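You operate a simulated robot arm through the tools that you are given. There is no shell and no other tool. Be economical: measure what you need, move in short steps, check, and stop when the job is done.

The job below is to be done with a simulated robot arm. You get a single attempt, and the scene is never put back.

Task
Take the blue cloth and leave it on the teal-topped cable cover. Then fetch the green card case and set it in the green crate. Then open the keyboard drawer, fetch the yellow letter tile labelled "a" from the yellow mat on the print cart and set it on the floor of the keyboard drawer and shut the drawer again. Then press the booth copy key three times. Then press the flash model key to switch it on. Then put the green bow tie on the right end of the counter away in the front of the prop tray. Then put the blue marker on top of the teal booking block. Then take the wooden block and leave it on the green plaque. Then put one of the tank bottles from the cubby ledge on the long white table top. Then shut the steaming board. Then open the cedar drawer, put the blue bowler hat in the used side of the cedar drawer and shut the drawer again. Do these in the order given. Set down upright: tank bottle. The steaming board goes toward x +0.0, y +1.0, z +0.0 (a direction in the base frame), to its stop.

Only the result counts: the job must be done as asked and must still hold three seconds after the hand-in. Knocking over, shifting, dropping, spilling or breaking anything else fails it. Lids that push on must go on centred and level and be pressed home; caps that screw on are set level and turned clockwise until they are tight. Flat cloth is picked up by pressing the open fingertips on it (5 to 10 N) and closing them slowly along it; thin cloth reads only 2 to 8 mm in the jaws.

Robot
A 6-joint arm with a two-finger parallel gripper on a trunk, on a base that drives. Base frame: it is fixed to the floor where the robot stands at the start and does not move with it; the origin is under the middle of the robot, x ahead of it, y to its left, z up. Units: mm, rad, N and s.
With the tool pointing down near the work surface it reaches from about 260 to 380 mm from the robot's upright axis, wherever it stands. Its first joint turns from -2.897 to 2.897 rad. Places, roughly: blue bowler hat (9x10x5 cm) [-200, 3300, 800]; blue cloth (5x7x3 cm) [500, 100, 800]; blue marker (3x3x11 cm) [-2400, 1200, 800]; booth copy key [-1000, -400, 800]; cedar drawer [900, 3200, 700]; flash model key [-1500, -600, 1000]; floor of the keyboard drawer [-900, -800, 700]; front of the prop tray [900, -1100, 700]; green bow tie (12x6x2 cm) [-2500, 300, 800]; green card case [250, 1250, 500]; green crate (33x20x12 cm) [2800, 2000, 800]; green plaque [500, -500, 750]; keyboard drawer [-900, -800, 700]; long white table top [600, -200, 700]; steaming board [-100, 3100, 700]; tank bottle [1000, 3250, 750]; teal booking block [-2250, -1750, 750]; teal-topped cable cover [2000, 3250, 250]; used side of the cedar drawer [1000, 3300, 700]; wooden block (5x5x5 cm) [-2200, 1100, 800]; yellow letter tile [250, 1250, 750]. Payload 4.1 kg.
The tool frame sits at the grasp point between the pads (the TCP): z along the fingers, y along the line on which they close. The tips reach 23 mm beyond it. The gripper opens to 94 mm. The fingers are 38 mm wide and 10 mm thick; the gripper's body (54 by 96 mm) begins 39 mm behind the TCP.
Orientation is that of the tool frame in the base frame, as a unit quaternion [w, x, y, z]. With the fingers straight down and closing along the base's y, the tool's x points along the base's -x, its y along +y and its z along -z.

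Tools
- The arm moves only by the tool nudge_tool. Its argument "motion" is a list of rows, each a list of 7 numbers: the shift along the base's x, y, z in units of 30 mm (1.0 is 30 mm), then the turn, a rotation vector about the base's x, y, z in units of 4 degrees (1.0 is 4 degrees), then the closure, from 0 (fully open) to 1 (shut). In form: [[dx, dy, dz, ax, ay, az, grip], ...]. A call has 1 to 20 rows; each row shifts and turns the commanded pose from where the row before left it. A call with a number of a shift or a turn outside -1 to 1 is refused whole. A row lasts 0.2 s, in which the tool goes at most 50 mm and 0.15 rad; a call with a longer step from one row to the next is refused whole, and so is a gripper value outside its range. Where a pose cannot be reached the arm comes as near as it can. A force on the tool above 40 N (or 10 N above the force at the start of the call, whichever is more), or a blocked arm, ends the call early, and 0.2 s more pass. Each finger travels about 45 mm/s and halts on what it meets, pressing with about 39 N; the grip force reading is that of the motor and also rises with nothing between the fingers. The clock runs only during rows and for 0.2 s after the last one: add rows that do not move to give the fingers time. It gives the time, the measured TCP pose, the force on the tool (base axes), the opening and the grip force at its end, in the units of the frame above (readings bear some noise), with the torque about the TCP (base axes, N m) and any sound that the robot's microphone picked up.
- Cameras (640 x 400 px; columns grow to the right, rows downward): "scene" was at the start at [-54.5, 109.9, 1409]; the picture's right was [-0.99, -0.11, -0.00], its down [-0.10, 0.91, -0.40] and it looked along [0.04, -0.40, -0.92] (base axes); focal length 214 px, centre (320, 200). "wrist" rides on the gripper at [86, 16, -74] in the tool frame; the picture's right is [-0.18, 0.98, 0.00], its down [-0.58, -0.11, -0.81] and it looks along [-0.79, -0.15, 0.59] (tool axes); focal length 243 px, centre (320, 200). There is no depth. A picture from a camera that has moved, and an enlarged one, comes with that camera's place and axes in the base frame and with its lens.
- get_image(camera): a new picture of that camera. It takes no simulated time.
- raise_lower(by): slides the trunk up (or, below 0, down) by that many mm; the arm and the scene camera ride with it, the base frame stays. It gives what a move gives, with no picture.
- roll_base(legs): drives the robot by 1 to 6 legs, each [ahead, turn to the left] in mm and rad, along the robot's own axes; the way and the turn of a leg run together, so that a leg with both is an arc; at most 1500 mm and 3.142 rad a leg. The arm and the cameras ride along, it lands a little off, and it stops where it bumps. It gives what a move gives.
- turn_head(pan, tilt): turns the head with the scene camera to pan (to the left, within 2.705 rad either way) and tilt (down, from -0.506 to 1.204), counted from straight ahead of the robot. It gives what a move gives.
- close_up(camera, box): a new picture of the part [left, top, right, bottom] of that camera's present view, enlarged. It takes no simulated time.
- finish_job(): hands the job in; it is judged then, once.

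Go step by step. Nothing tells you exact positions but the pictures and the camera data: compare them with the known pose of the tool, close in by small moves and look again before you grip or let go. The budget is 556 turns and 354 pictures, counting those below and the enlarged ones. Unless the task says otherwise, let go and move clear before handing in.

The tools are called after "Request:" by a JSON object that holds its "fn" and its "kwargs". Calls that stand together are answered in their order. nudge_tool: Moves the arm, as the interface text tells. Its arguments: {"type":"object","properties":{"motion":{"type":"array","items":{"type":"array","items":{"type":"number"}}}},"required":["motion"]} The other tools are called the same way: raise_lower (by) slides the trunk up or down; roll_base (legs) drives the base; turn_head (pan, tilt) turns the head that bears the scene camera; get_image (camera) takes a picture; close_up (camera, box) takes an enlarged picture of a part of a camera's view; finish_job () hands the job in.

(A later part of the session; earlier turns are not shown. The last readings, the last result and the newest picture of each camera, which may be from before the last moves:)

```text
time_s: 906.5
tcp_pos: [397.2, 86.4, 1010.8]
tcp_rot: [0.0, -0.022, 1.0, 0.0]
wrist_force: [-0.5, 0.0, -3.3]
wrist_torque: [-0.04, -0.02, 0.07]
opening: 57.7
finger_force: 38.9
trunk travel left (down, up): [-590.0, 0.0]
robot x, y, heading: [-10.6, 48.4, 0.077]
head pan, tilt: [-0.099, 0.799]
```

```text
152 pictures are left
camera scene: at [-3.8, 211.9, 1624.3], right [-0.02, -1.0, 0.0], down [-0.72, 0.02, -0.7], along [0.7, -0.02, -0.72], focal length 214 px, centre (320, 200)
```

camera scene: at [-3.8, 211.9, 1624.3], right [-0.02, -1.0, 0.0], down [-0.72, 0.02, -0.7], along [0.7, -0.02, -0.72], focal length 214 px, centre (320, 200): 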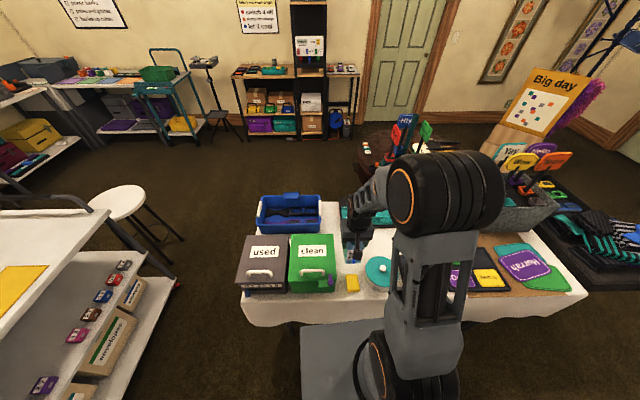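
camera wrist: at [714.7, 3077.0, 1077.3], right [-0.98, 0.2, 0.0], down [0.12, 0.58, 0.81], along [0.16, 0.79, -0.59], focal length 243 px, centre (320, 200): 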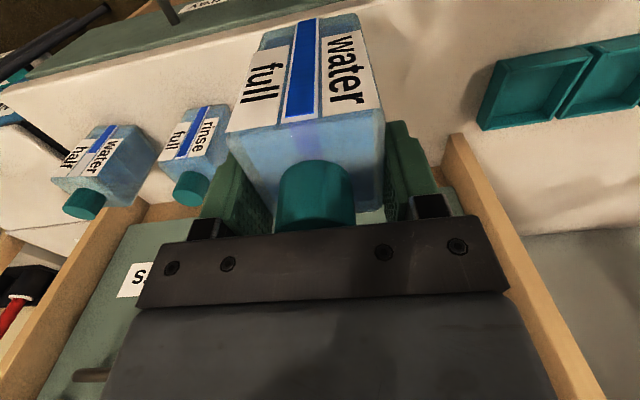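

In range. I extend over the free spot where the blue cloth was, (480, 72).

Request:
{"fn": "nudge_tool", "kwargs": {"motion": [[1, -0.2, 0, 0, 0, 0, 1], [1, -0.2, 0, 0, 0, 0, 1], [0.85, -0.1, -0.5, 0, 0, 0, 1], [0, 0, -1, 0, 0, 0, 1], [0, 0, -0.5, 0, 0, 0, 1], [0, 0, 0, 0, 0, 0, 1]]}}

Request:
{"fn": "get_image", "kwargs": {"camera": "wrist"}}

Request:
{"fn": "close_up", "kwargs": {"camera": "scene", "box": [280, 180, 440, 310]}}

```text
time_s: 908.0
tcp_pos: [482.3, 69.8, 950.8]
tcp_rot: [-0.001, -0.024, 1.0, 0.0]
wrist_force: [0.0, -0.5, -2.3]
wrist_torque: [-0.03, 0.0, -0.01]
opening: 57.7
finger_force: 39.0
trunk travel left (down, up): [-590.0, 0.0]
robot x, y, heading: [-10.5, 49.4, 0.077]
head pan, tilt: [-0.099, 0.799]
```

```text
151 pictures are left
camera wrist: at [395.7, 83.1, 1024.4], right [0.14, 0.99, 0.0], down [0.59, -0.08, 0.81], along [0.8, -0.11, -0.59], focal length 243 px, centre (320, 200)
```

wrist: 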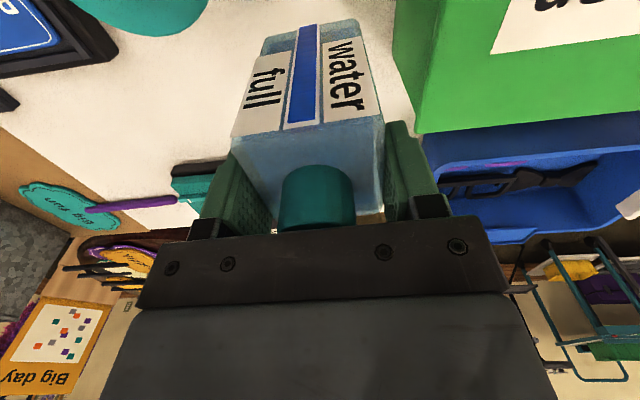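

```text
3.08 times, centred on (360, 245) of scene
camera zoom: at [-3.8, 211.8, 1624.3], right [-0.02, -1.0, 0.0], down [-0.72, 0.02, -0.7], along [0.7, -0.02, -0.72], focal length 660 px, centre (197, 62)
```

zoom: 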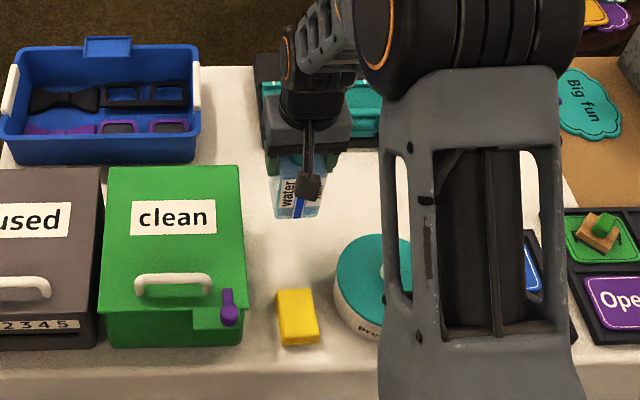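

Request:
{"fn": "nudge_tool", "kwargs": {"motion": [[0, 0, -1, 0, 0, 0, 1], [0, 0, -1, 0, 0, 0, 1], [0, 0, -0.8, 0, 0, 0, 1], [0, 0, -0.2, 0, 0, 0, 1], [0, 0, -0.15, 0, 0, 0, 1], [0, 0, -0.15, 0, 0, 0, 1], [0, 0, -0.15, 0, 0, 0, 1], [0, 0, -0.15, 0, 0, 0, 1], [0, 0, -0.15, 0, 0, 0, 1]]}}

Request:
{"fn": "get_image", "kwargs": {"camera": "wrist"}}

```text
time_s: 910.0
tcp_pos: [483.4, 70.6, 839.1]
tcp_rot: [-0.001, -0.023, 1.0, 0.0]
wrist_force: [-0.5, 0.0, -2.0]
wrist_torque: [0.0, -0.01, -0.02]
opening: 57.7
finger_force: 38.5
trunk travel left (down, up): [-590.0, 0.0]
robot x, y, heading: [-9.4, 48.7, 0.081]
head pan, tilt: [-0.099, 0.799]
```

```text
149 pictures are left
camera wrist: at [395.8, 83.7, 912.1], right [0.14, 0.99, 0.0], down [0.59, -0.08, 0.81], along [0.8, -0.11, -0.59], focal length 243 px, centre (320, 200)
```

wrist: 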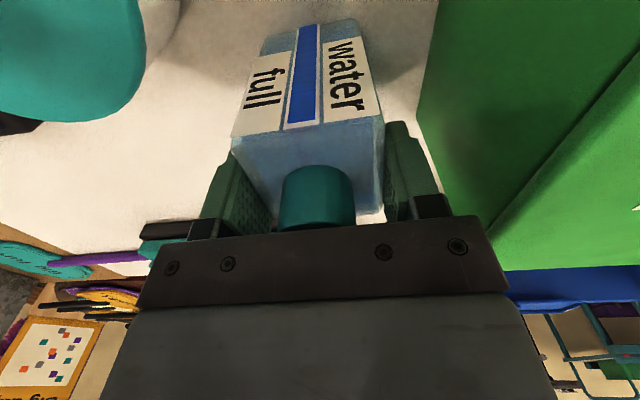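

Request:
{"fn": "nudge_tool", "kwargs": {"motion": [[0, 0, -0.15, 0, 0, 0, 1], [0, 0, -0.15, 0, 0, 0, 1], [0, 0, -0.15, 0, 0, 0, 1], [0, 0, -0.15, 0, 0, 0, 1], [0, 0, -0.15, 0, 0, 0, 1], [0, 0, -0.15, 0, 0, 0, 1], [0, 0, -0.15, 0, 0, 0, 1]]}}

```text
time_s: 910.9
tcp_pos: [483.9, 69.8, 828.5]
tcp_rot: [0.004, -0.024, 1.0, 0.0]
wrist_force: [-8.8, 0.0, 26.9]
wrist_torque: [0.06, 0.52, 0.0]
opening: 57.6
finger_force: 39.4
trunk travel left (down, up): [-590.0, 0.0]
robot x, y, heading: [-12.1, 50.5, 0.081]
head pan, tilt: [-0.099, 0.799]
stopped in row 4: the force on the tool passed its limit at 56 N (the readings are from after the stop); the commanded pose is now the measured one
```

Bottle touches the table. I ease the load, release, and rise.

Request:
{"fn": "nudge_tool", "kwargs": {"motion": [[0, 0, 0.1, 0, 0, 0, 1], [0, 0, 0, 0, 0, 0, 1], [0, 0, 0, 0, 0, 0, 0.35], [0, 0, 0, 0, 0, 0, 0.2], [0, 0, 0, 0, 0, 0, 0.15], [0, 0, 0, 0, 0, 0, 0.15], [0, 0, 0.5, 0, 0, 0, 0.15], [0, 0, 0.8, 0, 0, 0, 0.15], [0, 0, 1, 0, 0, 0, 0.15], [0, 0, 1, 0, 0, 0, 0.15]]}}

Request:
{"fn": "get_image", "kwargs": {"camera": "wrist"}}

```text
time_s: 913.1
tcp_pos: [485.6, 69.5, 928.7]
tcp_rot: [0.003, -0.022, 1.0, 0.0]
wrist_force: [-1.3, -0.8, -0.1]
wrist_torque: [0.03, 0.03, 0.02]
opening: 79.8
finger_force: 0.1
trunk travel left (down, up): [-590.0, 0.0]
robot x, y, heading: [-13.4, 51.2, 0.078]
head pan, tilt: [-0.099, 0.799]
```

```text
148 pictures are left
camera wrist: at [398.1, 82.4, 1001.8], right [0.14, 0.99, 0.0], down [0.58, -0.08, 0.81], along [0.8, -0.11, -0.59], focal length 243 px, centre (320, 200)
```

wrist: 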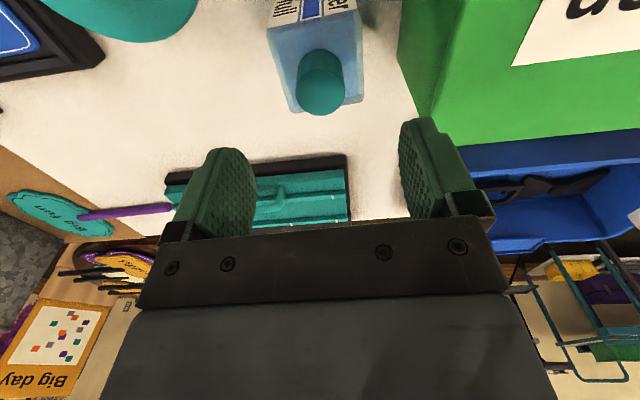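

The bottle stands on the table. Next I drive the west route to the steaming board.

Request:
{"fn": "nudge_tool", "kwargs": {"motion": [[0, 0, 1, 0, 0, 0, 0.3], [-0.7, 0, 1, 0, 0, 0, 0.5], [-1, 0, 0, 0, 0, 0, 0.8], [-0.5, 0, 0, 0, 0, 0, 1]]}}

Request:
{"fn": "roll_base", "kwargs": {"legs": [[-300, 0], [0, 1.933], [676, 0], [0, 0.73], [950, 0], [0, -1.17]]}}

Request:
{"fn": "roll_base", "kwargs": {"legs": [[1250, 0], [230, 0], [0, -1.571]]}}

```text
time_s: 914.1
tcp_pos: [419.6, 71.6, 989.4]
tcp_rot: [0.004, -0.023, 1.0, 0.0]
wrist_force: [-1.4, 0.1, 0.8]
wrist_torque: [0.03, -0.02, -0.02]
opening: 0.1
finger_force: 2.4
trunk travel left (down, up): [-590.0, 0.0]
robot x, y, heading: [-7.7, 52.3, 0.077]
head pan, tilt: [-0.099, 0.799]
```

```text
time_s: 933.7
tcp_pos: [-1525.7, 1428.2, 988.2]
tcp_rot: [-0.002, 0.709, -0.706, -0.002]
wrist_force: [0.2, -0.5, 0.0]
wrist_torque: [0.01, -0.02, 0.02]
opening: 0.0
finger_force: 38.6
trunk travel left (down, up): [-590.0, 0.0]
robot x, y, heading: [-1522.6, 994.1, 1.607]
head pan, tilt: [-0.099, 0.799]
```

```text
time_s: 945.4
tcp_pos: [-1161.2, 2503.4, 988.1]
tcp_rot: [0.004, -0.004, 1.0, 0.0]
wrist_force: [0.3, 0.6, -0.3]
wrist_torque: [0.01, -0.02, -0.03]
opening: 0.1
finger_force: 38.9
trunk travel left (down, up): [-590.0, 0.0]
robot x, y, heading: [-1592.5, 2502.1, 0.042]
head pan, tilt: [-0.099, 0.799]
```

Request:
{"fn": "roll_base", "kwargs": {"legs": [[0, -0.045], [1340, 0], [0, 1.571]]}}

Request:
{"fn": "turn_head", "kwargs": {"pan": 0.0, "tilt": 0.8}}

Request:
{"fn": "get_image", "kwargs": {"camera": "scene"}}

```text
time_s: 956.3
tcp_pos: [-240.2, 2914.5, 988.9]
tcp_rot: [0.002, -0.691, 0.723, 0.002]
wrist_force: [-0.7, 0.4, -0.8]
wrist_torque: [0.01, 0.01, -0.03]
opening: 0.0
finger_force: 39.2
trunk travel left (down, up): [-590.0, 0.0]
robot x, y, heading: [-260.2, 2485.7, 1.553]
head pan, tilt: [-0.099, 0.799]
```

```text
time_s: 957.0
tcp_pos: [-240.3, 2915.0, 987.9]
tcp_rot: [0.003, -0.691, 0.723, 0.002]
wrist_force: [-0.3, 0.0, -0.7]
wrist_torque: [0.06, -0.03, 0.08]
opening: 0.0
finger_force: 39.3
trunk travel left (down, up): [-590.0, 0.0]
robot x, y, heading: [-257.0, 2479.1, 1.555]
head pan, tilt: [0.0, 0.799]
```

```text
147 pictures are left
camera scene: at [-424.9, 2508.2, 1624.3], right [1.0, -0.02, 0.0], down [-0.01, -0.72, -0.7], along [0.01, 0.7, -0.72], focal length 214 px, centre (320, 200)
```

scene: 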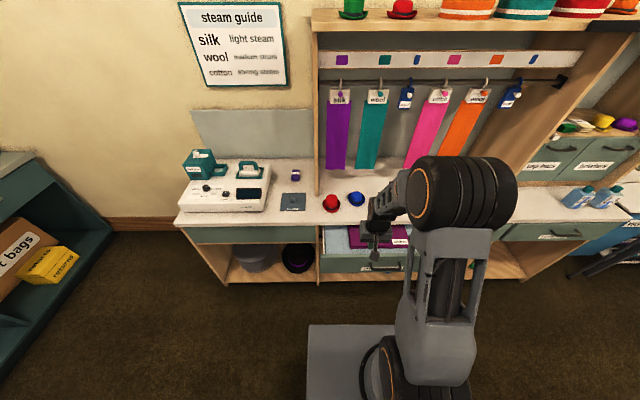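

The board's handle is near x≈-137, y≈2950. I pull the tool back, lower to handle height with closed fingers.

Request:
{"fn": "nudge_tool", "kwargs": {"motion": [[0.9, -0.8, 0, 0, 0, 0, 1], [0.9, -0.8, 0, 0, 0, 0, 1], [0.9, -0.8, 0, 0, 0, 0, 1], [0.7, -0.2, 0, 0, 0, 0, 1]]}}

Request:
{"fn": "raise_lower", "kwargs": {"by": -290}}

Request:
{"fn": "get_image", "kwargs": {"camera": "wrist"}}

Request:
{"fn": "get_image", "kwargs": {"camera": "scene"}}

```text
time_s: 958.0
tcp_pos: [-136.4, 2836.8, 987.7]
tcp_rot: [0.002, -0.691, 0.723, 0.003]
wrist_force: [0.3, -0.6, 0.4]
wrist_torque: [0.01, 0.03, -0.02]
opening: 0.1
finger_force: 39.3
trunk travel left (down, up): [-590.0, 0.0]
robot x, y, heading: [-255.9, 2479.9, 1.554]
head pan, tilt: [0.0, 0.799]
```

```text
time_s: 960.9
tcp_pos: [-137.8, 2836.5, 697.5]
tcp_rot: [0.003, -0.691, 0.723, 0.002]
wrist_force: [0.4, -0.8, -1.2]
wrist_torque: [-0.01, -0.03, -0.04]
opening: 0.0
finger_force: 39.1
trunk travel left (down, up): [-300.0, 290.0]
robot x, y, heading: [-259.4, 2481.7, 1.557]
head pan, tilt: [0.0, 0.799]
```

```text
146 pictures are left
camera wrist: at [-157.0, 2750.7, 770.6], right [-0.97, 0.23, 0.0], down [0.14, 0.57, 0.81], along [0.18, 0.79, -0.59], focal length 243 px, centre (320, 200)
```

wrist: 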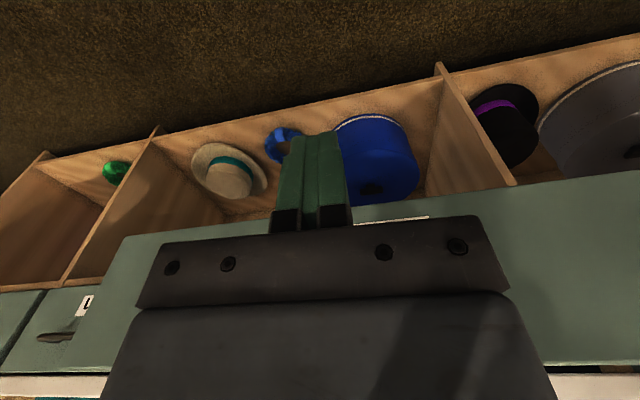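

```text
145 pictures are left
camera scene: at [-424.9, 2508.2, 1334.3], right [1.0, -0.02, 0.0], down [-0.01, -0.72, -0.7], along [0.01, 0.7, -0.72], focal length 214 px, centre (320, 200)
```

scene: 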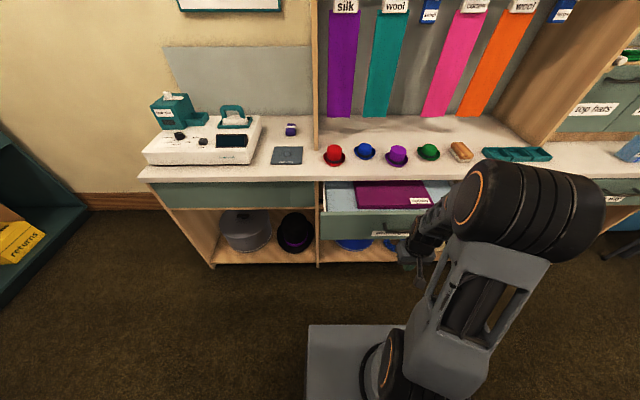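

Panel height matches. I push forward with the base.

Request:
{"fn": "roll_base", "kwargs": {"legs": [[150, 0]]}}

Request:
{"fn": "get_image", "kwargs": {"camera": "wrist"}}

Request:
{"fn": "close_up", "kwargs": {"camera": "scene", "box": [290, 150, 490, 300]}}

```text
time_s: 962.2
tcp_pos: [-134.8, 2987.4, 697.3]
tcp_rot: [0.002, -0.692, 0.722, 0.003]
wrist_force: [0.4, -0.5, 0.2]
wrist_torque: [0.0, 0.01, -0.01]
opening: 0.0
finger_force: 39.0
trunk travel left (down, up): [-300.0, 290.0]
robot x, y, heading: [-253.7, 2635.5, 1.558]
head pan, tilt: [0.0, 0.799]
```

```text
144 pictures are left
camera wrist: at [-155.8, 2901.3, 770.7], right [-0.97, 0.23, 0.0], down [0.13, 0.57, 0.81], along [0.18, 0.79, -0.59], focal length 243 px, centre (320, 200)
```

wrist: 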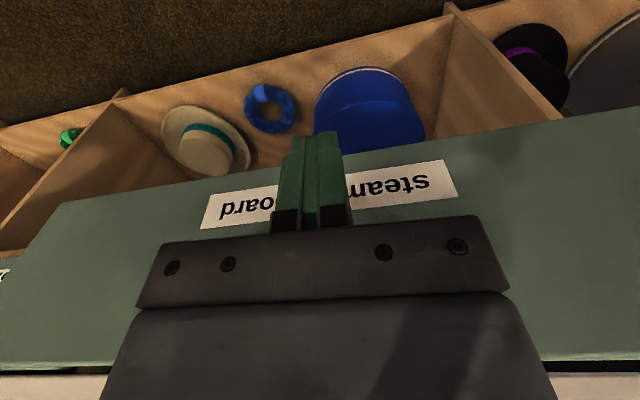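

```text
2.67 times, centred on (390, 225) of scene
camera zoom: at [-422.8, 2657.8, 1334.3], right [1.0, -0.01, 0.0], down [-0.01, -0.72, -0.7], along [0.01, 0.7, -0.72], focal length 572 px, centre (133, 133)
```

zoom: 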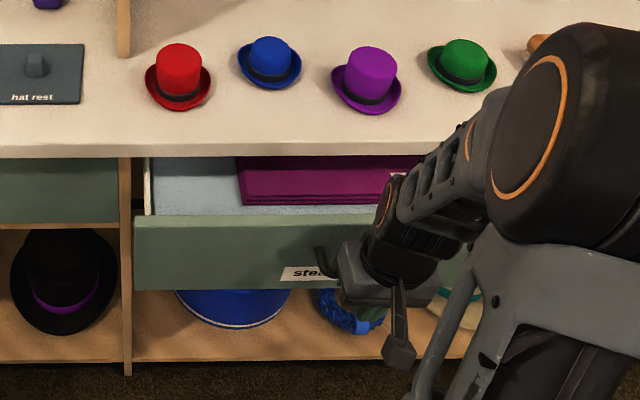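

Request:
{"fn": "roll_base", "kwargs": {"legs": [[70, 0]]}}

Request:
{"fn": "roll_base", "kwargs": {"legs": [[60, 0]]}}

Request:
{"fn": "get_image", "kwargs": {"camera": "wrist"}}

Request:
{"fn": "close_up", "kwargs": {"camera": "scene", "box": [290, 150, 490, 300]}}

```text
time_s: 963.3
tcp_pos: [-134.9, 3058.0, 698.3]
tcp_rot: [0.003, -0.692, 0.721, 0.002]
wrist_force: [-0.4, 0.5, -0.2]
wrist_torque: [0.03, -0.02, -0.02]
opening: 0.0
finger_force: 39.1
trunk travel left (down, up): [-300.0, 290.0]
robot x, y, heading: [-250.7, 2703.9, 1.557]
head pan, tilt: [0.0, 0.799]
```

```text
time_s: 964.2
tcp_pos: [-134.5, 3092.0, 697.1]
tcp_rot: [-0.006, -0.692, 0.721, -0.002]
wrist_force: [-0.1, -1.8, 2.1]
wrist_torque: [0.04, 0.02, 0.04]
opening: 0.1
finger_force: 39.2
trunk travel left (down, up): [-300.0, 290.0]
robot x, y, heading: [-253.0, 2744.6, 1.557]
head pan, tilt: [0.0, 0.799]
stopped in leg 1: the force on the tool passed its limit at 67 N (the readings are from after the stop); the commanded pose is now the measured one
```

```text
142 pictures are left
camera wrist: at [-154.3, 3006.9, 771.0], right [-0.97, 0.22, 0.0], down [0.14, 0.59, 0.8], along [0.18, 0.78, -0.6], focal length 243 px, centre (320, 200)
```

wrist: 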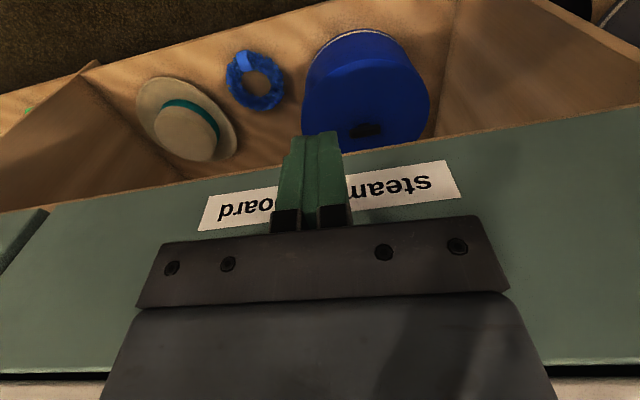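

```text
2.67 times, centred on (390, 225) of scene
camera zoom: at [-421.5, 2767.9, 1334.3], right [1.0, -0.01, 0.0], down [-0.01, -0.72, -0.7], along [0.01, 0.7, -0.72], focal length 572 px, centre (133, 133)
```

zoom: 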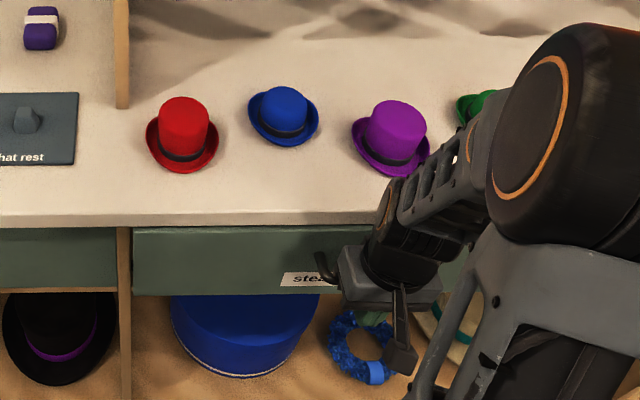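

The board is home (hard stop). I back off and go to the cedar drawer.

Request:
{"fn": "roll_base", "kwargs": {"legs": [[-280, 0]]}}

Request:
{"fn": "raise_lower", "kwargs": {"by": 200}}

Request:
{"fn": "roll_base", "kwargs": {"legs": [[0, -1.55], [1110, 0], [0, 1.571]]}}

Request:
{"fn": "turn_head", "kwargs": {"pan": -0.1, "tilt": 0.8}}

Request:
{"fn": "get_image", "kwargs": {"camera": "scene"}}

```text
time_s: 966.1
tcp_pos: [-138.3, 2814.3, 695.6]
tcp_rot: [-0.005, -0.692, 0.721, -0.002]
wrist_force: [-0.4, 0.6, 0.0]
wrist_torque: [-0.02, -0.03, -0.01]
opening: 0.0
finger_force: 39.0
trunk travel left (down, up): [-300.0, 290.0]
robot x, y, heading: [-260.7, 2464.4, 1.556]
head pan, tilt: [0.0, 0.799]
```

```text
time_s: 968.3
tcp_pos: [-138.1, 2813.7, 896.7]
tcp_rot: [-0.005, -0.692, 0.722, -0.002]
wrist_force: [-0.1, 0.2, 0.2]
wrist_torque: [0.04, 0.01, -0.03]
opening: 0.1
finger_force: 39.2
trunk travel left (down, up): [-500.0, 90.0]
robot x, y, heading: [-258.9, 2464.6, 1.554]
head pan, tilt: [0.0, 0.799]
```

```text
time_s: 981.6
tcp_pos: [982.3, 2786.7, 896.5]
tcp_rot: [-0.005, -0.681, 0.733, -0.002]
wrist_force: [0.3, 0.4, 0.1]
wrist_torque: [-0.01, 0.02, 0.05]
opening: 0.2
finger_force: 39.2
trunk travel left (down, up): [-500.0, 90.0]
robot x, y, heading: [848.3, 2446.6, 1.526]
head pan, tilt: [0.0, 0.799]
```

```text
time_s: 982.3
tcp_pos: [981.8, 2787.0, 897.7]
tcp_rot: [-0.006, -0.68, 0.733, -0.001]
wrist_force: [0.5, -0.4, -0.6]
wrist_torque: [0.03, -0.02, -0.04]
opening: 0.0
finger_force: 38.9
trunk travel left (down, up): [-500.0, 90.0]
robot x, y, heading: [853.3, 2443.8, 1.523]
head pan, tilt: [-0.099, 0.799]
```

```text
140 pictures are left
camera scene: at [692.5, 2472.8, 1534.3], right [0.99, -0.14, 0.0], down [-0.1, -0.71, -0.7], along [0.1, 0.69, -0.72], focal length 214 px, centre (320, 200)
```

scene: 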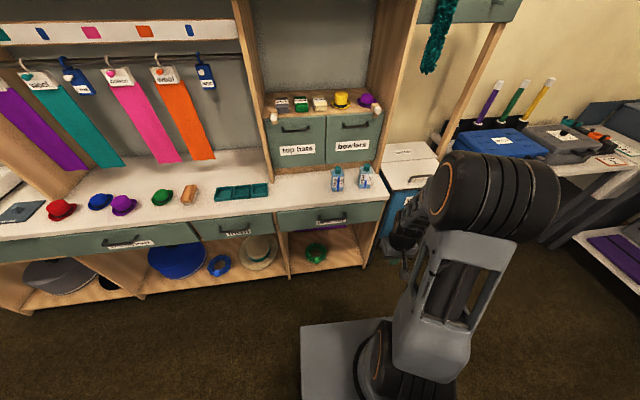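

Request:
{"fn": "close_up", "kwargs": {"camera": "scene", "box": [260, 150, 420, 270]}}

Request:
{"fn": "get_image", "kwargs": {"camera": "wrist"}}

```text
3.33 times, centred on (340, 210) of scene
camera zoom: at [692.5, 2472.8, 1534.3], right [0.99, -0.14, 0.0], down [-0.1, -0.71, -0.7], along [0.1, 0.69, -0.72], focal length 715 px, centre (253, 167)
```

zoom: 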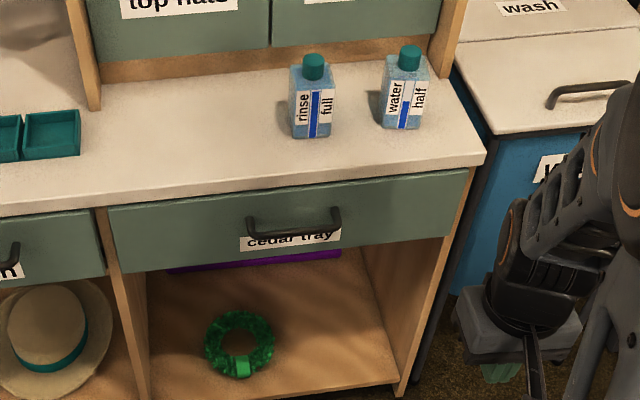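

```text
138 pictures are left
camera wrist: at [959.5, 2703.7, 971.0], right [-0.97, 0.26, 0.0], down [0.16, 0.58, 0.8], along [0.2, 0.77, -0.6], focal length 243 px, centre (320, 200)
```

wrist: 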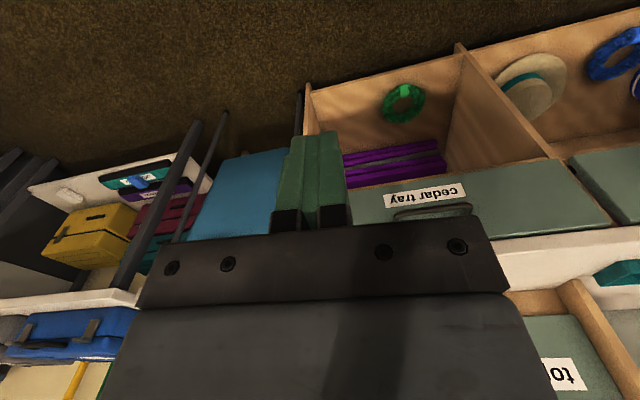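

The handle bar of the "cedar tray" drawer is at (848, 3134, 699). I rotate the tool (yaw +94°, pitch 40°) and position as I did for the keyboard drawer.

Request:
{"fn": "nudge_tool", "kwargs": {"motion": [[-0.4, 0.4, 0, 0, 0, 1, 0.2], [-0.4, 0.4, 0, 0, 0, 1, 0.4], [-0.4, 0.4, 0, 0, 0, 1, 0.5], [-0.4, 0.4, 0, 0, 0, 1, 0.5], [-0.4, 0.4, 0, 0, 0, 1, 0.5], [-0.4, 0.4, 0, 0, 0, 1, 0.5], [-0.4, 0.4, 0, 0, 0, 1, 0.5], [-0.4, 0.4, 0, 0, 0, 1, 0.5], [-0.4, 0.4, 0, 0, 0, 1, 0.5], [-0.4, 0.4, 0, 0, 0, 1, 0.5], [-0.4, 0.4, 0, 0, 0, 1, 0.5], [0, 0.4, 0, 0, 0, 1, 0.5], [0, 0, 0, 0, 0, 1, 0.5], [0, 0, 0, 0, 0, 1, 0.5], [0, 0, 0, 0, 0, 1, 0.5], [0, 0, 0, 0, 0, 1, 0.5], [0, 0, 0, 0, 0, 1, 0.5], [0, 0, 0, 0, 0, 1, 0.5], [0, 0, 0, 0, 0, 1, 0.5], [0, 0, 0, 0, 0, 1, 0.5]]}}

Request:
{"fn": "nudge_tool", "kwargs": {"motion": [[0, 0, 0, 0, 0, 1, 0.5], [0, 0, 0, 0, 0, 1, 0.5], [0, 0, 0, 0, 0, 1, 0.5], [0, 0, 0, 0, 0, 0.6, 0.5], [0, 0, 0, 1, 0, 0, 0.5], [0, 0, 0, 1, 0, 0, 0.5], [0, 0, 0, 1, 0, 0, 0.5], [0, 0, 0, 1, 0, 0, 0.5], [0, 0, 0, 1, 0, 0, 0.5], [0, 0, 0, 1, 0, 0, 0.5], [0, 0, 0, 1, 0, 0, 0.5], [0, 0, 0, 1, 0, 0, 0.5], [0, 0, 0, 1, 0, 0, 0.5], [0, 0, 0, 1, 0, 0, 0.5]]}}

Request:
{"fn": "raise_lower", "kwargs": {"by": -130}}

Request:
{"fn": "get_image", "kwargs": {"camera": "wrist"}}

```text
time_s: 986.5
tcp_pos: [850.7, 2931.3, 896.4]
tcp_rot: [0.003, 0.992, -0.123, 0.004]
wrist_force: [-0.3, 0.2, -0.4]
wrist_torque: [0.03, -0.01, -0.03]
opening: 47.1
finger_force: 0.1
trunk travel left (down, up): [-500.0, 90.0]
robot x, y, heading: [853.9, 2441.6, 1.524]
head pan, tilt: [-0.099, 0.799]
```

```text
time_s: 989.5
tcp_pos: [846.0, 2932.4, 897.2]
tcp_rot: [-0.316, 0.949, 0.003, -0.004]
wrist_force: [-0.2, -0.6, -0.6]
wrist_torque: [0.02, 0.03, 0.0]
opening: 47.0
finger_force: 0.0
out of reach, approached as far as the arm can: row 11
trunk travel left (down, up): [-500.0, 90.0]
robot x, y, heading: [848.7, 2443.7, 1.52]
head pan, tilt: [-0.099, 0.799]
```

```text
time_s: 991.0
tcp_pos: [846.2, 2931.9, 767.1]
tcp_rot: [-0.317, 0.948, 0.003, -0.004]
wrist_force: [0.2, 1.0, -0.1]
wrist_torque: [0.0, 0.02, -0.01]
opening: 47.1
finger_force: 0.1
trunk travel left (down, up): [-370.0, 220.0]
robot x, y, heading: [850.3, 2444.3, 1.521]
head pan, tilt: [-0.099, 0.799]
```

```text
137 pictures are left
camera wrist: at [933.3, 2875.4, 815.4], right [-0.18, -0.79, -0.59], down [-0.57, -0.4, 0.71], along [-0.8, 0.47, -0.38], focal length 243 px, centre (320, 200)
```

wrist: 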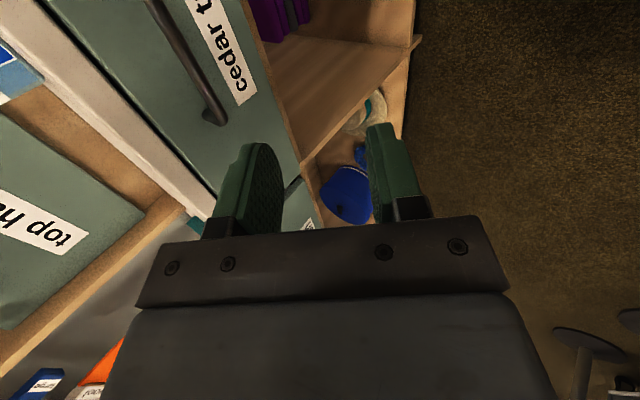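

Drive 120 mm forward and align to the approach line.

Request:
{"fn": "roll_base", "kwargs": {"legs": [[120, 0]]}}

Request:
{"fn": "nudge_tool", "kwargs": {"motion": [[-0.15, 0.2, 0.5, 0, 0, 0, 0.5], [0, 0, 0, 0, 0, 0, 0.5]]}}

Request:
{"fn": "get_image", "kwargs": {"camera": "wrist"}}

Request:
{"fn": "close_up", "kwargs": {"camera": "scene", "box": [260, 150, 420, 290]}}

```text
time_s: 992.3
tcp_pos: [852.8, 3051.8, 766.3]
tcp_rot: [-0.316, 0.949, 0.002, -0.003]
wrist_force: [0.0, 0.5, -0.2]
wrist_torque: [0.02, -0.01, 0.01]
opening: 46.8
finger_force: 0.0
trunk travel left (down, up): [-370.0, 220.0]
robot x, y, heading: [855.6, 2566.2, 1.524]
head pan, tilt: [-0.099, 0.799]
```

```text
time_s: 992.9
tcp_pos: [849.5, 3058.2, 781.9]
tcp_rot: [-0.317, 0.948, 0.003, -0.003]
wrist_force: [0.2, 0.4, 0.8]
wrist_torque: [-0.01, 0.03, 0.01]
opening: 47.4
finger_force: 0.0
trunk travel left (down, up): [-370.0, 220.0]
robot x, y, heading: [856.7, 2564.2, 1.524]
head pan, tilt: [-0.099, 0.799]
```

```text
136 pictures are left
camera wrist: at [934.8, 3001.9, 830.3], right [-0.18, -0.79, -0.59], down [-0.57, -0.4, 0.71], along [-0.8, 0.47, -0.38], focal length 243 px, centre (320, 200)
```

wrist: 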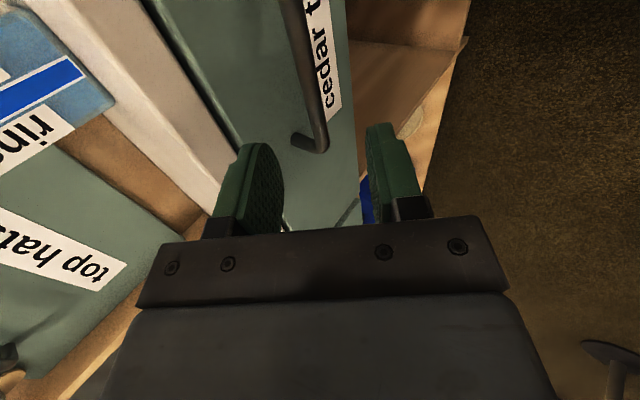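

```text
2.86 times, centred on (340, 220) of scene
camera zoom: at [698.2, 2592.9, 1404.3], right [0.99, -0.15, 0.0], down [-0.1, -0.71, -0.7], along [0.1, 0.69, -0.72], focal length 613 px, centre (263, 143)
```

zoom: 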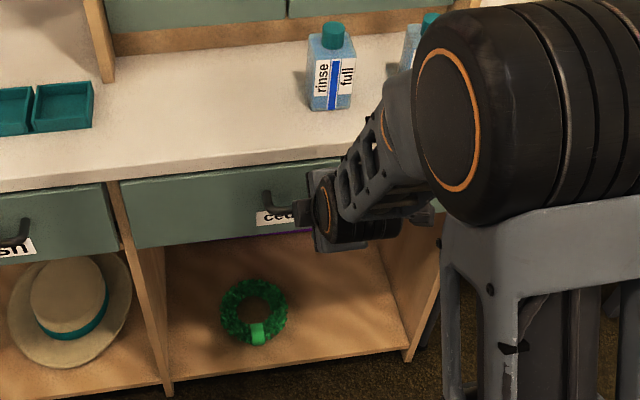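

Bar refined to (y 3118, z 717). Apply the 9 mm correction and advance.

Request:
{"fn": "nudge_tool", "kwargs": {"motion": [[0, 0.24, 0.18, 0, 0, 0, 0.5], [0, 0.45, -0.6, 0, 0, 0, 0.5], [0, 0.45, -0.6, 0, 0, 0, 0.5], [0, 0.25, -0.33, 0, 0, 0, 0.5], [0, 0, 0, 0, 0, 0, 0.5]]}}

Request:
{"fn": "get_image", "kwargs": {"camera": "wrist"}}

```text
time_s: 994.1
tcp_pos: [846.7, 3099.7, 741.4]
tcp_rot: [-0.316, 0.949, 0.002, -0.003]
wrist_force: [0.3, 0.0, -0.1]
wrist_torque: [0.01, 0.0, -0.05]
opening: 47.0
finger_force: 0.0
trunk travel left (down, up): [-370.0, 220.0]
robot x, y, heading: [858.0, 2563.6, 1.52]
head pan, tilt: [-0.099, 0.799]
```

```text
134 pictures are left
camera wrist: at [933.5, 3043.2, 789.0], right [-0.18, -0.79, -0.59], down [-0.57, -0.4, 0.71], along [-0.8, 0.47, -0.38], focal length 243 px, centre (320, 200)
```

wrist: 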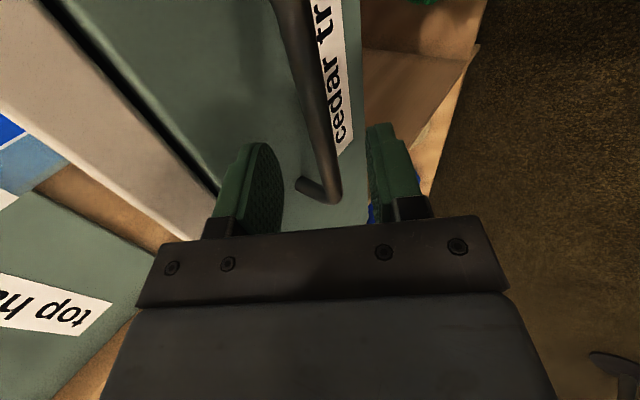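

Request:
{"fn": "nudge_tool", "kwargs": {"motion": [[0, 0.27, -0.36, 0, 0, 0, 0.5], [0, 0.1, -0.13, 0, 0, 0, 0.5], [0, 0, 0, 0, 0, 0, 0.7], [0, 0, 0, 0, 0, 0, 0.9], [0, 0, 0, 0, 0, 0, 1], [0, 0, 0, 0, 0, 0, 1]]}}

Request:
{"fn": "get_image", "kwargs": {"camera": "wrist"}}

```text
time_s: 995.5
tcp_pos: [847.5, 3110.2, 726.6]
tcp_rot: [-0.315, 0.949, 0.004, -0.004]
wrist_force: [2.4, -0.8, -4.2]
wrist_torque: [-0.05, -0.57, 0.72]
opening: 12.8
finger_force: 44.5
trunk travel left (down, up): [-370.0, 220.0]
robot x, y, heading: [857.3, 2564.7, 1.527]
head pan, tilt: [-0.099, 0.799]
```

```text
133 pictures are left
camera wrist: at [934.0, 3053.8, 774.2], right [-0.18, -0.79, -0.59], down [-0.57, -0.4, 0.71], along [-0.8, 0.47, -0.38], focal length 243 px, centre (320, 200)
```

wrist: 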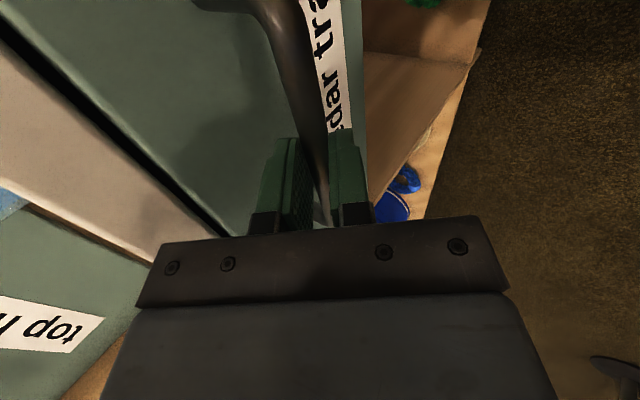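

Handle gripped. Pull with the base, compensating the small heading error.

Request:
{"fn": "roll_base", "kwargs": {"legs": [[-90, 0]]}}

Request:
{"fn": "nudge_tool", "kwargs": {"motion": [[0.13, 0, 0, 0, 0, 0, 1], [0, 0, 0, 0, 0, 0, 1]]}}

Request:
{"fn": "roll_base", "kwargs": {"legs": [[-90, 0]]}}

Request:
{"fn": "nudge_tool", "kwargs": {"motion": [[0.13, 0, 0, 0, 0, 0, 1], [0, 0, 0, 0, 0, 0, 1]]}}

Request:
{"fn": "roll_base", "kwargs": {"legs": [[-90, 0]]}}

Request:
{"fn": "get_image", "kwargs": {"camera": "scene"}}

```text
time_s: 996.9
tcp_pos: [847.2, 3020.1, 724.9]
tcp_rot: [-0.316, 0.949, 0.001, -0.002]
wrist_force: [9.0, 0.3, 0.4]
wrist_torque: [-0.04, -0.69, 1.13]
opening: 12.6
finger_force: 44.9
trunk travel left (down, up): [-370.0, 220.0]
robot x, y, heading: [851.3, 2473.3, 1.517]
head pan, tilt: [-0.099, 0.799]
stopped in leg 1: the force on the tool passed its limit at 42 N (the readings are from after the stop); the commanded pose is now the measured one
```

```text
time_s: 997.5
tcp_pos: [847.5, 3020.1, 726.0]
tcp_rot: [-0.316, 0.949, 0.003, -0.002]
wrist_force: [-23.0, 1.5, -0.9]
wrist_torque: [-0.05, 1.03, 1.49]
opening: 12.9
finger_force: 44.9
trunk travel left (down, up): [-370.0, 220.0]
robot x, y, heading: [851.2, 2471.3, 1.517]
head pan, tilt: [-0.099, 0.799]
```

```text
time_s: 998.6
tcp_pos: [848.0, 2930.5, 725.5]
tcp_rot: [-0.315, 0.949, -0.002, -0.002]
wrist_force: [5.2, -0.4, -0.5]
wrist_torque: [0.15, -2.37, 0.36]
opening: 12.8
finger_force: 45.0
trunk travel left (down, up): [-370.0, 220.0]
robot x, y, heading: [844.0, 2384.0, 1.514]
head pan, tilt: [-0.099, 0.799]
```

```text
time_s: 999.2
tcp_pos: [846.7, 2929.1, 726.7]
tcp_rot: [-0.315, 0.949, 0.002, -0.002]
wrist_force: [-29.9, -0.6, 0.2]
wrist_torque: [-0.11, 0.63, 1.87]
opening: 12.5
finger_force: 45.1
trunk travel left (down, up): [-370.0, 220.0]
robot x, y, heading: [846.9, 2379.8, 1.517]
head pan, tilt: [-0.099, 0.799]
```

```text
time_s: 1000.4
tcp_pos: [847.0, 2848.5, 725.1]
tcp_rot: [-0.319, 0.948, 0.0, -0.001]
wrist_force: [1.2, -0.7, 1.4]
wrist_torque: [0.06, -1.3, 1.13]
opening: 12.4
finger_force: 45.0
trunk travel left (down, up): [-370.0, 220.0]
robot x, y, heading: [843.0, 2304.3, 1.513]
head pan, tilt: [-0.099, 0.799]
stopped in leg 1: the force on the tool passed its limit at 66 N (the readings are from after the stop); the commanded pose is now the measured one
```

```text
132 pictures are left
camera scene: at [684.4, 2332.3, 1404.4], right [0.99, -0.16, 0.0], down [-0.11, -0.71, -0.7], along [0.11, 0.69, -0.72], focal length 214 px, centre (320, 200)
```

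scene: 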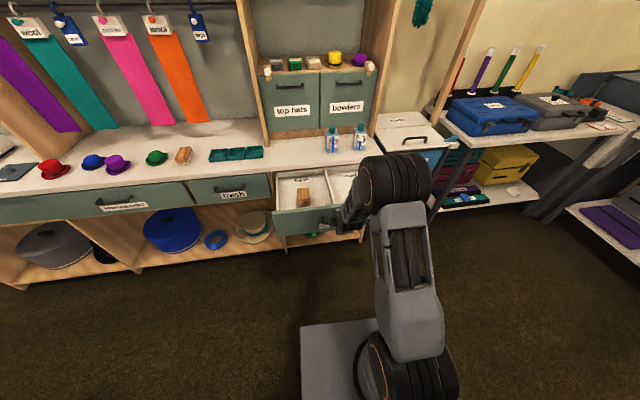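

Drawer fully open with a divider. Release the handle and retract.

Request:
{"fn": "nudge_tool", "kwargs": {"motion": [[0, 0, 0, 0, 0, 0, 0.8], [0, 0, 0, 0, 0, 0, 0.6], [0, 0, 0, 0, 0, 0, 0.5], [0, 0, 0, 0, 0, 0, 0.5], [0, -0.48, 0.64, 0, 0, 0, 0.5], [0, -0.48, 0.64, 0, 0, 0, 0.5], [0, -0.48, 0.64, 0, 0, 0, 0.5], [0, -0.48, 0.64, 0, 0, 0, 0.5]]}}

Request:
{"fn": "close_up", "kwargs": {"camera": "scene", "box": [250, 140, 390, 260]}}

```text
time_s: 1002.2
tcp_pos: [847.0, 2791.9, 801.9]
tcp_rot: [-0.319, 0.948, -0.002, -0.001]
wrist_force: [0.5, -0.6, -0.7]
wrist_torque: [0.0, 0.04, -0.02]
opening: 47.2
finger_force: 0.0
trunk travel left (down, up): [-370.0, 220.0]
robot x, y, heading: [839.4, 2304.0, 1.51]
head pan, tilt: [-0.099, 0.799]
```

```text
3.33 times, centred on (320, 200) of scene
camera zoom: at [684.4, 2332.5, 1404.3], right [0.99, -0.16, 0.0], down [-0.11, -0.71, -0.7], along [0.11, 0.69, -0.72], focal length 715 px, centre (320, 200)
```

zoom: 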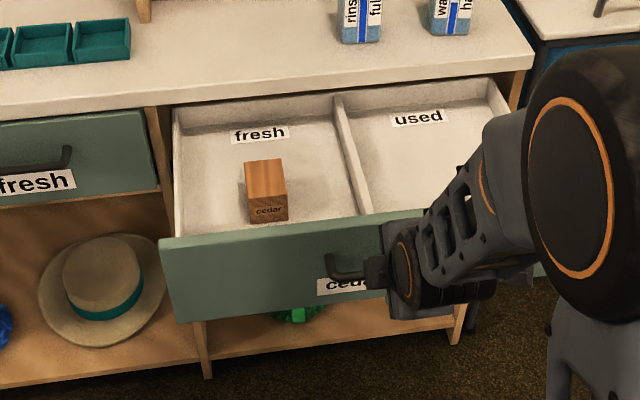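

Left is "fresh", right is "used". Now I restore the tool to vertical/neutral, raise, and go fetch the blue bowler at about (-218, 3303).

Request:
{"fn": "raise_lower", "kwargs": {"by": 200}}

Request:
{"fn": "nudge_tool", "kwargs": {"motion": [[0, 0, 0, -1, 0, 0, 0.2], [0, 0, 0, -1, 0, 0, 0], [0, 0, 0, -1, 0, 0, 0], [0, 0, 0, -1, 0, 0, 0], [0, 0, 0, -1, 0, 0, 0], [0, 0, 0, -1, 0, 0, 0], [0, 0, 0, -1, 0, 0, 0], [0, 0, 0, -1, 0, 0, 0], [0, 0, 0, -1, 0, 0, 0], [0, 0, 0, -0.3, 0, -1, 0], [0, 0, 0, 0, 0, -1, 0], [0, 0, 0, 0, 0, -1, 0], [0, 0, 0, 0, 0, -1, 0], [0, 0, 0, 0, 0, -1, 0], [0, 0, 0, 0, 0, -1, 0], [0, 0, 0, 0, 0, -1, 0], [0, 0, 0, 0, 0, -1, 0], [0, 0, 0, 0, 0, -1, 0], [0, 0, 0, 0, 0, -1, 0], [0, 0, 0, 0, 0, -1, 0]]}}

Request:
{"fn": "nudge_tool", "kwargs": {"motion": [[0, 0, 0, 0, 0, -1, 0], [0, 0, 0, 0, 0, -1, 0], [0, 0, 0, 0, 0, -1, 0], [0, 0, 0, 0, 0, -1, 0], [0, 0, 0, 0, 0, -1, 0], [0, 0, 0, 0, 0, -1, 0], [0, 0, 0, 0, 0, -1, 0], [0, 0, 0, 0, 0, -1, 0], [0, 0, 0, 0, 0, -1, 0], [0, 0, 0, 0, 0, -1, 0], [0, 0, 0, 0, 0, -1, 0], [0, 0, 0, 0, 0, -0.5, 0]]}}

Request:
{"fn": "roll_base", "kwargs": {"legs": [[180, 0], [0, 1.63], [1060, 0], [0, -1.571]]}}

Request:
{"fn": "turn_head", "kwargs": {"pan": 0.0, "tilt": 0.7}}

Request:
{"fn": "get_image", "kwargs": {"camera": "scene"}}

```text
time_s: 1004.4
tcp_pos: [847.5, 2790.2, 1002.3]
tcp_rot: [-0.319, 0.948, -0.002, 0.0]
wrist_force: [-0.8, 0.5, -0.3]
wrist_torque: [-0.01, -0.04, -0.03]
opening: 47.1
finger_force: 0.0
trunk travel left (down, up): [-570.0, 20.0]
robot x, y, heading: [839.8, 2301.9, 1.507]
head pan, tilt: [-0.099, 0.799]
```

```text
time_s: 1008.5
tcp_pos: [848.1, 2792.0, 1001.1]
tcp_rot: [0.0, 0.926, -0.377, -0.001]
wrist_force: [0.4, -0.6, -0.5]
wrist_torque: [0.0, -0.04, 0.03]
opening: 94.0
finger_force: 0.1
trunk travel left (down, up): [-570.0, 20.0]
robot x, y, heading: [842.0, 2299.3, 1.511]
head pan, tilt: [-0.099, 0.799]
```

```text
time_s: 1011.1
tcp_pos: [847.4, 2791.6, 1000.7]
tcp_rot: [0.0, -0.705, 0.709, 0.0]
wrist_force: [0.1, 0.5, -0.3]
wrist_torque: [0.02, 0.02, 0.02]
opening: 94.0
finger_force: 0.1
trunk travel left (down, up): [-570.0, 20.0]
robot x, y, heading: [841.5, 2299.4, 1.513]
head pan, tilt: [-0.099, 0.799]
```

```text
time_s: 1025.7
tcp_pos: [-267.2, 2945.9, 1001.5]
tcp_rot: [0.0, 0.731, -0.682, 0.001]
wrist_force: [0.0, -0.9, -0.9]
wrist_torque: [0.01, -0.04, 0.02]
opening: 93.9
finger_force: 0.1
trunk travel left (down, up): [-570.0, 20.0]
robot x, y, heading: [-234.6, 2457.6, 1.587]
head pan, tilt: [-0.099, 0.799]
```

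```text
time_s: 1026.4
tcp_pos: [-265.9, 2945.9, 1001.0]
tcp_rot: [0.0, 0.732, -0.681, 0.0]
wrist_force: [-0.4, -0.1, -0.3]
wrist_torque: [0.0, -0.01, -0.02]
opening: 94.0
finger_force: 0.1
trunk travel left (down, up): [-570.0, 20.0]
robot x, y, heading: [-235.4, 2454.9, 1.583]
head pan, tilt: [0.0, 0.7]
```

```text
130 pictures are left
camera scene: at [-402.5, 2479.9, 1612.5], right [1.0, 0.01, 0.0], down [0.01, -0.64, -0.76], along [-0.01, 0.76, -0.64], focal length 214 px, centre (320, 200)
```

scene: 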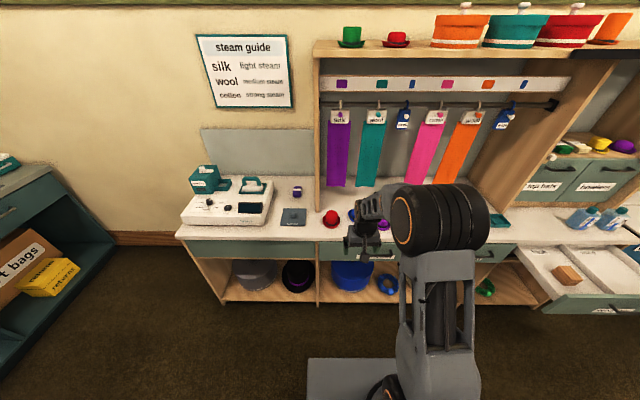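

Drive forward 350 mm over the counter.

Request:
{"fn": "roll_base", "kwargs": {"legs": [[345, 0]]}}

Request:
{"fn": "get_image", "kwargs": {"camera": "wrist"}}

Request:
{"fn": "close_up", "kwargs": {"camera": "scene", "box": [300, 190, 440, 310]}}

```text
time_s: 1028.6
tcp_pos: [-270.6, 3286.4, 1000.9]
tcp_rot: [0.0, 0.732, -0.682, 0.0]
wrist_force: [1.1, -0.4, -0.4]
wrist_torque: [-0.03, 0.0, 0.04]
opening: 94.0
finger_force: 0.1
trunk travel left (down, up): [-570.0, 20.0]
robot x, y, heading: [-240.0, 2795.2, 1.585]
head pan, tilt: [0.0, 0.7]
```

```text
129 pictures are left
camera wrist: at [-281.3, 3199.8, 1074.8], right [-0.99, 0.12, 0.0], down [0.07, 0.59, 0.81], along [0.09, 0.8, -0.59], focal length 243 px, centre (320, 200)
```

wrist: 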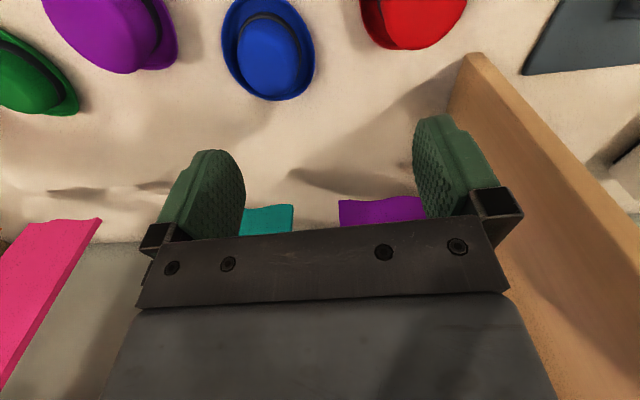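

```text
3.33 times, centred on (370, 250) of scene
camera zoom: at [-407.3, 2821.6, 1612.5], right [1.0, 0.01, 0.0], down [0.01, -0.64, -0.76], along [-0.01, 0.76, -0.64], focal length 715 px, centre (153, 33)
```

zoom: 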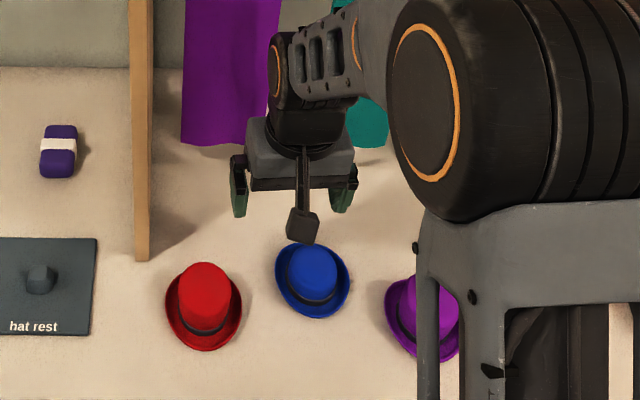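

The blue bowler's crown top is at (-216, 3309, 826). I move above it with jaws ~77 mm.

Request:
{"fn": "nudge_tool", "kwargs": {"motion": [[0.9, 0.4, -1, 0, 0, 0.9, 0.1], [0.93, 0.37, -1, 0, 0, 0, 0.18], [0, 0, -1, 0, 0, 0, 0.18], [0, 0, -0.7, 0, 0, 0, 0.18], [0, 0, 0, 0, 0, 0, 0.18]]}}

Request:
{"fn": "get_image", "kwargs": {"camera": "wrist"}}

```text
time_s: 1029.8
tcp_pos: [-214.9, 3309.2, 891.7]
tcp_rot: [-0.001, 0.752, -0.659, -0.001]
wrist_force: [-0.1, -0.1, 0.2]
wrist_torque: [0.0, -0.01, 0.01]
opening: 77.3
finger_force: 0.1
trunk travel left (down, up): [-570.0, 20.0]
robot x, y, heading: [-237.6, 2796.5, 1.587]
head pan, tilt: [0.0, 0.7]
```

```text
127 pictures are left
camera wrist: at [-220.2, 3221.5, 964.6], right [-1.0, 0.05, 0.0], down [0.03, 0.59, 0.81], along [0.04, 0.8, -0.59], focal length 243 px, centre (320, 200)
```

wrist: 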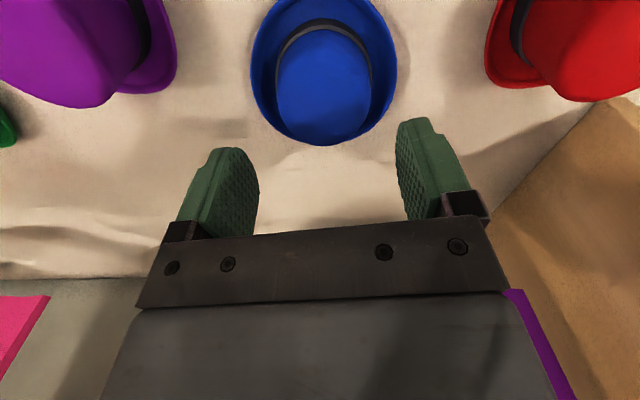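

Request:
{"fn": "nudge_tool", "kwargs": {"motion": [[-0.08, -0.1, -0.8, 0, 0, -0.9, 0.18], [0, 0, -0.8, 0, 0, -0.8, 0.18], [0, 0, -0.6, 0, 0, 0, 0.18], [0, 0, 0, 0, 0, 0, 0.18]]}}

Request:
{"fn": "get_image", "kwargs": {"camera": "wrist"}}

```text
time_s: 1030.6
tcp_pos: [-219.3, 3305.9, 836.5]
tcp_rot: [0.0, 0.712, -0.702, 0.0]
wrist_force: [-1.3, -8.9, 18.1]
wrist_torque: [-0.23, 0.21, 0.14]
opening: 77.5
finger_force: 0.3
trunk travel left (down, up): [-570.0, 20.0]
robot x, y, heading: [-238.2, 2795.0, 1.585]
head pan, tilt: [0.0, 0.7]
stopped in row 3: the force on the tool passed its limit at 52 N (the readings are from after the stop); the commanded pose is now the measured one
```

```text
126 pictures are left
camera wrist: at [-233.9, 3220.4, 910.1], right [-0.99, 0.17, 0.0], down [0.1, 0.58, 0.81], along [0.14, 0.8, -0.59], focal length 243 px, centre (320, 200)
```

wrist: 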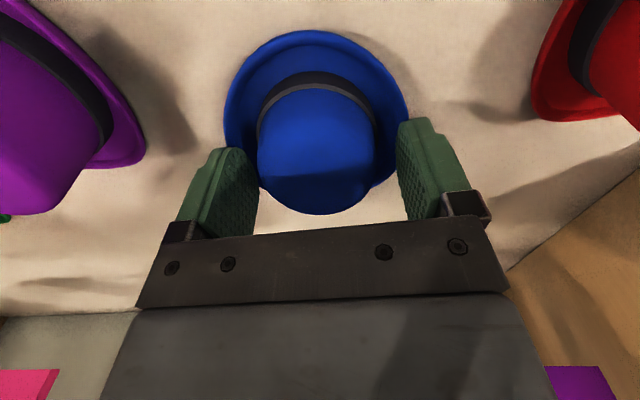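

The tips rest on the brim; overlap with the crown is ~25 mm. I lift 2 mm and close.

Request:
{"fn": "nudge_tool", "kwargs": {"motion": [[0, 0, 0.08, 0, 0, 0, 0.25], [0, 0, 0, 0, 0, 0, 0.4], [0, 0, 0, 0, 0, 0, 0.6], [0, 0, 0, 0, 0, 0, 0.8], [0, 0, 0, 0, 0, 0, 1]]}}

Request:
{"fn": "nudge_tool", "kwargs": {"motion": [[0, 0, 0.4, 0, 0, 0, 1], [0, 0, 0.8, 0, 0, 0, 1], [0, 0, 1, 0, 0, 0, 1], [0, 0, 1, 0, 0, 0, 1]]}}

Request:
{"fn": "get_image", "kwargs": {"camera": "wrist"}}

```text
time_s: 1031.8
tcp_pos: [-218.5, 3307.9, 836.1]
tcp_rot: [0.0, 0.712, -0.702, 0.0]
wrist_force: [-0.2, -0.1, 0.1]
wrist_torque: [0.01, -0.02, 0.0]
opening: 55.2
finger_force: 39.2
trunk travel left (down, up): [-570.0, 20.0]
robot x, y, heading: [-237.7, 2795.7, 1.583]
head pan, tilt: [0.0, 0.7]
```

```text
time_s: 1032.8
tcp_pos: [-219.6, 3306.0, 934.2]
tcp_rot: [0.0, 0.712, -0.703, 0.0]
wrist_force: [-0.5, -0.1, -0.2]
wrist_torque: [0.03, 0.02, 0.03]
opening: 55.7
finger_force: 39.4
trunk travel left (down, up): [-570.0, 20.0]
robot x, y, heading: [-237.2, 2796.4, 1.586]
head pan, tilt: [0.0, 0.7]
```

```text
125 pictures are left
camera wrist: at [-233.5, 3219.5, 1007.6], right [-0.99, 0.17, 0.0], down [0.1, 0.58, 0.81], along [0.14, 0.79, -0.59], focal length 243 px, centre (320, 200)
```

wrist: 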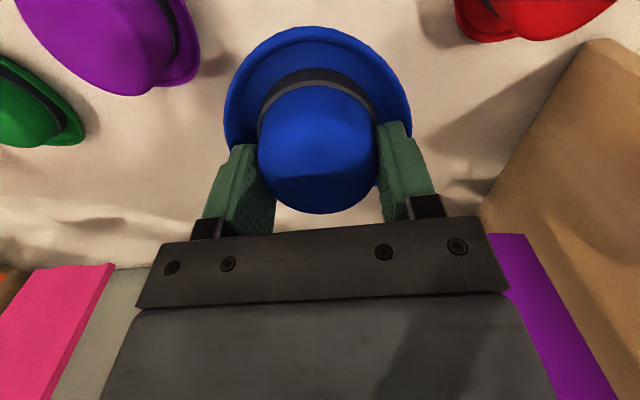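

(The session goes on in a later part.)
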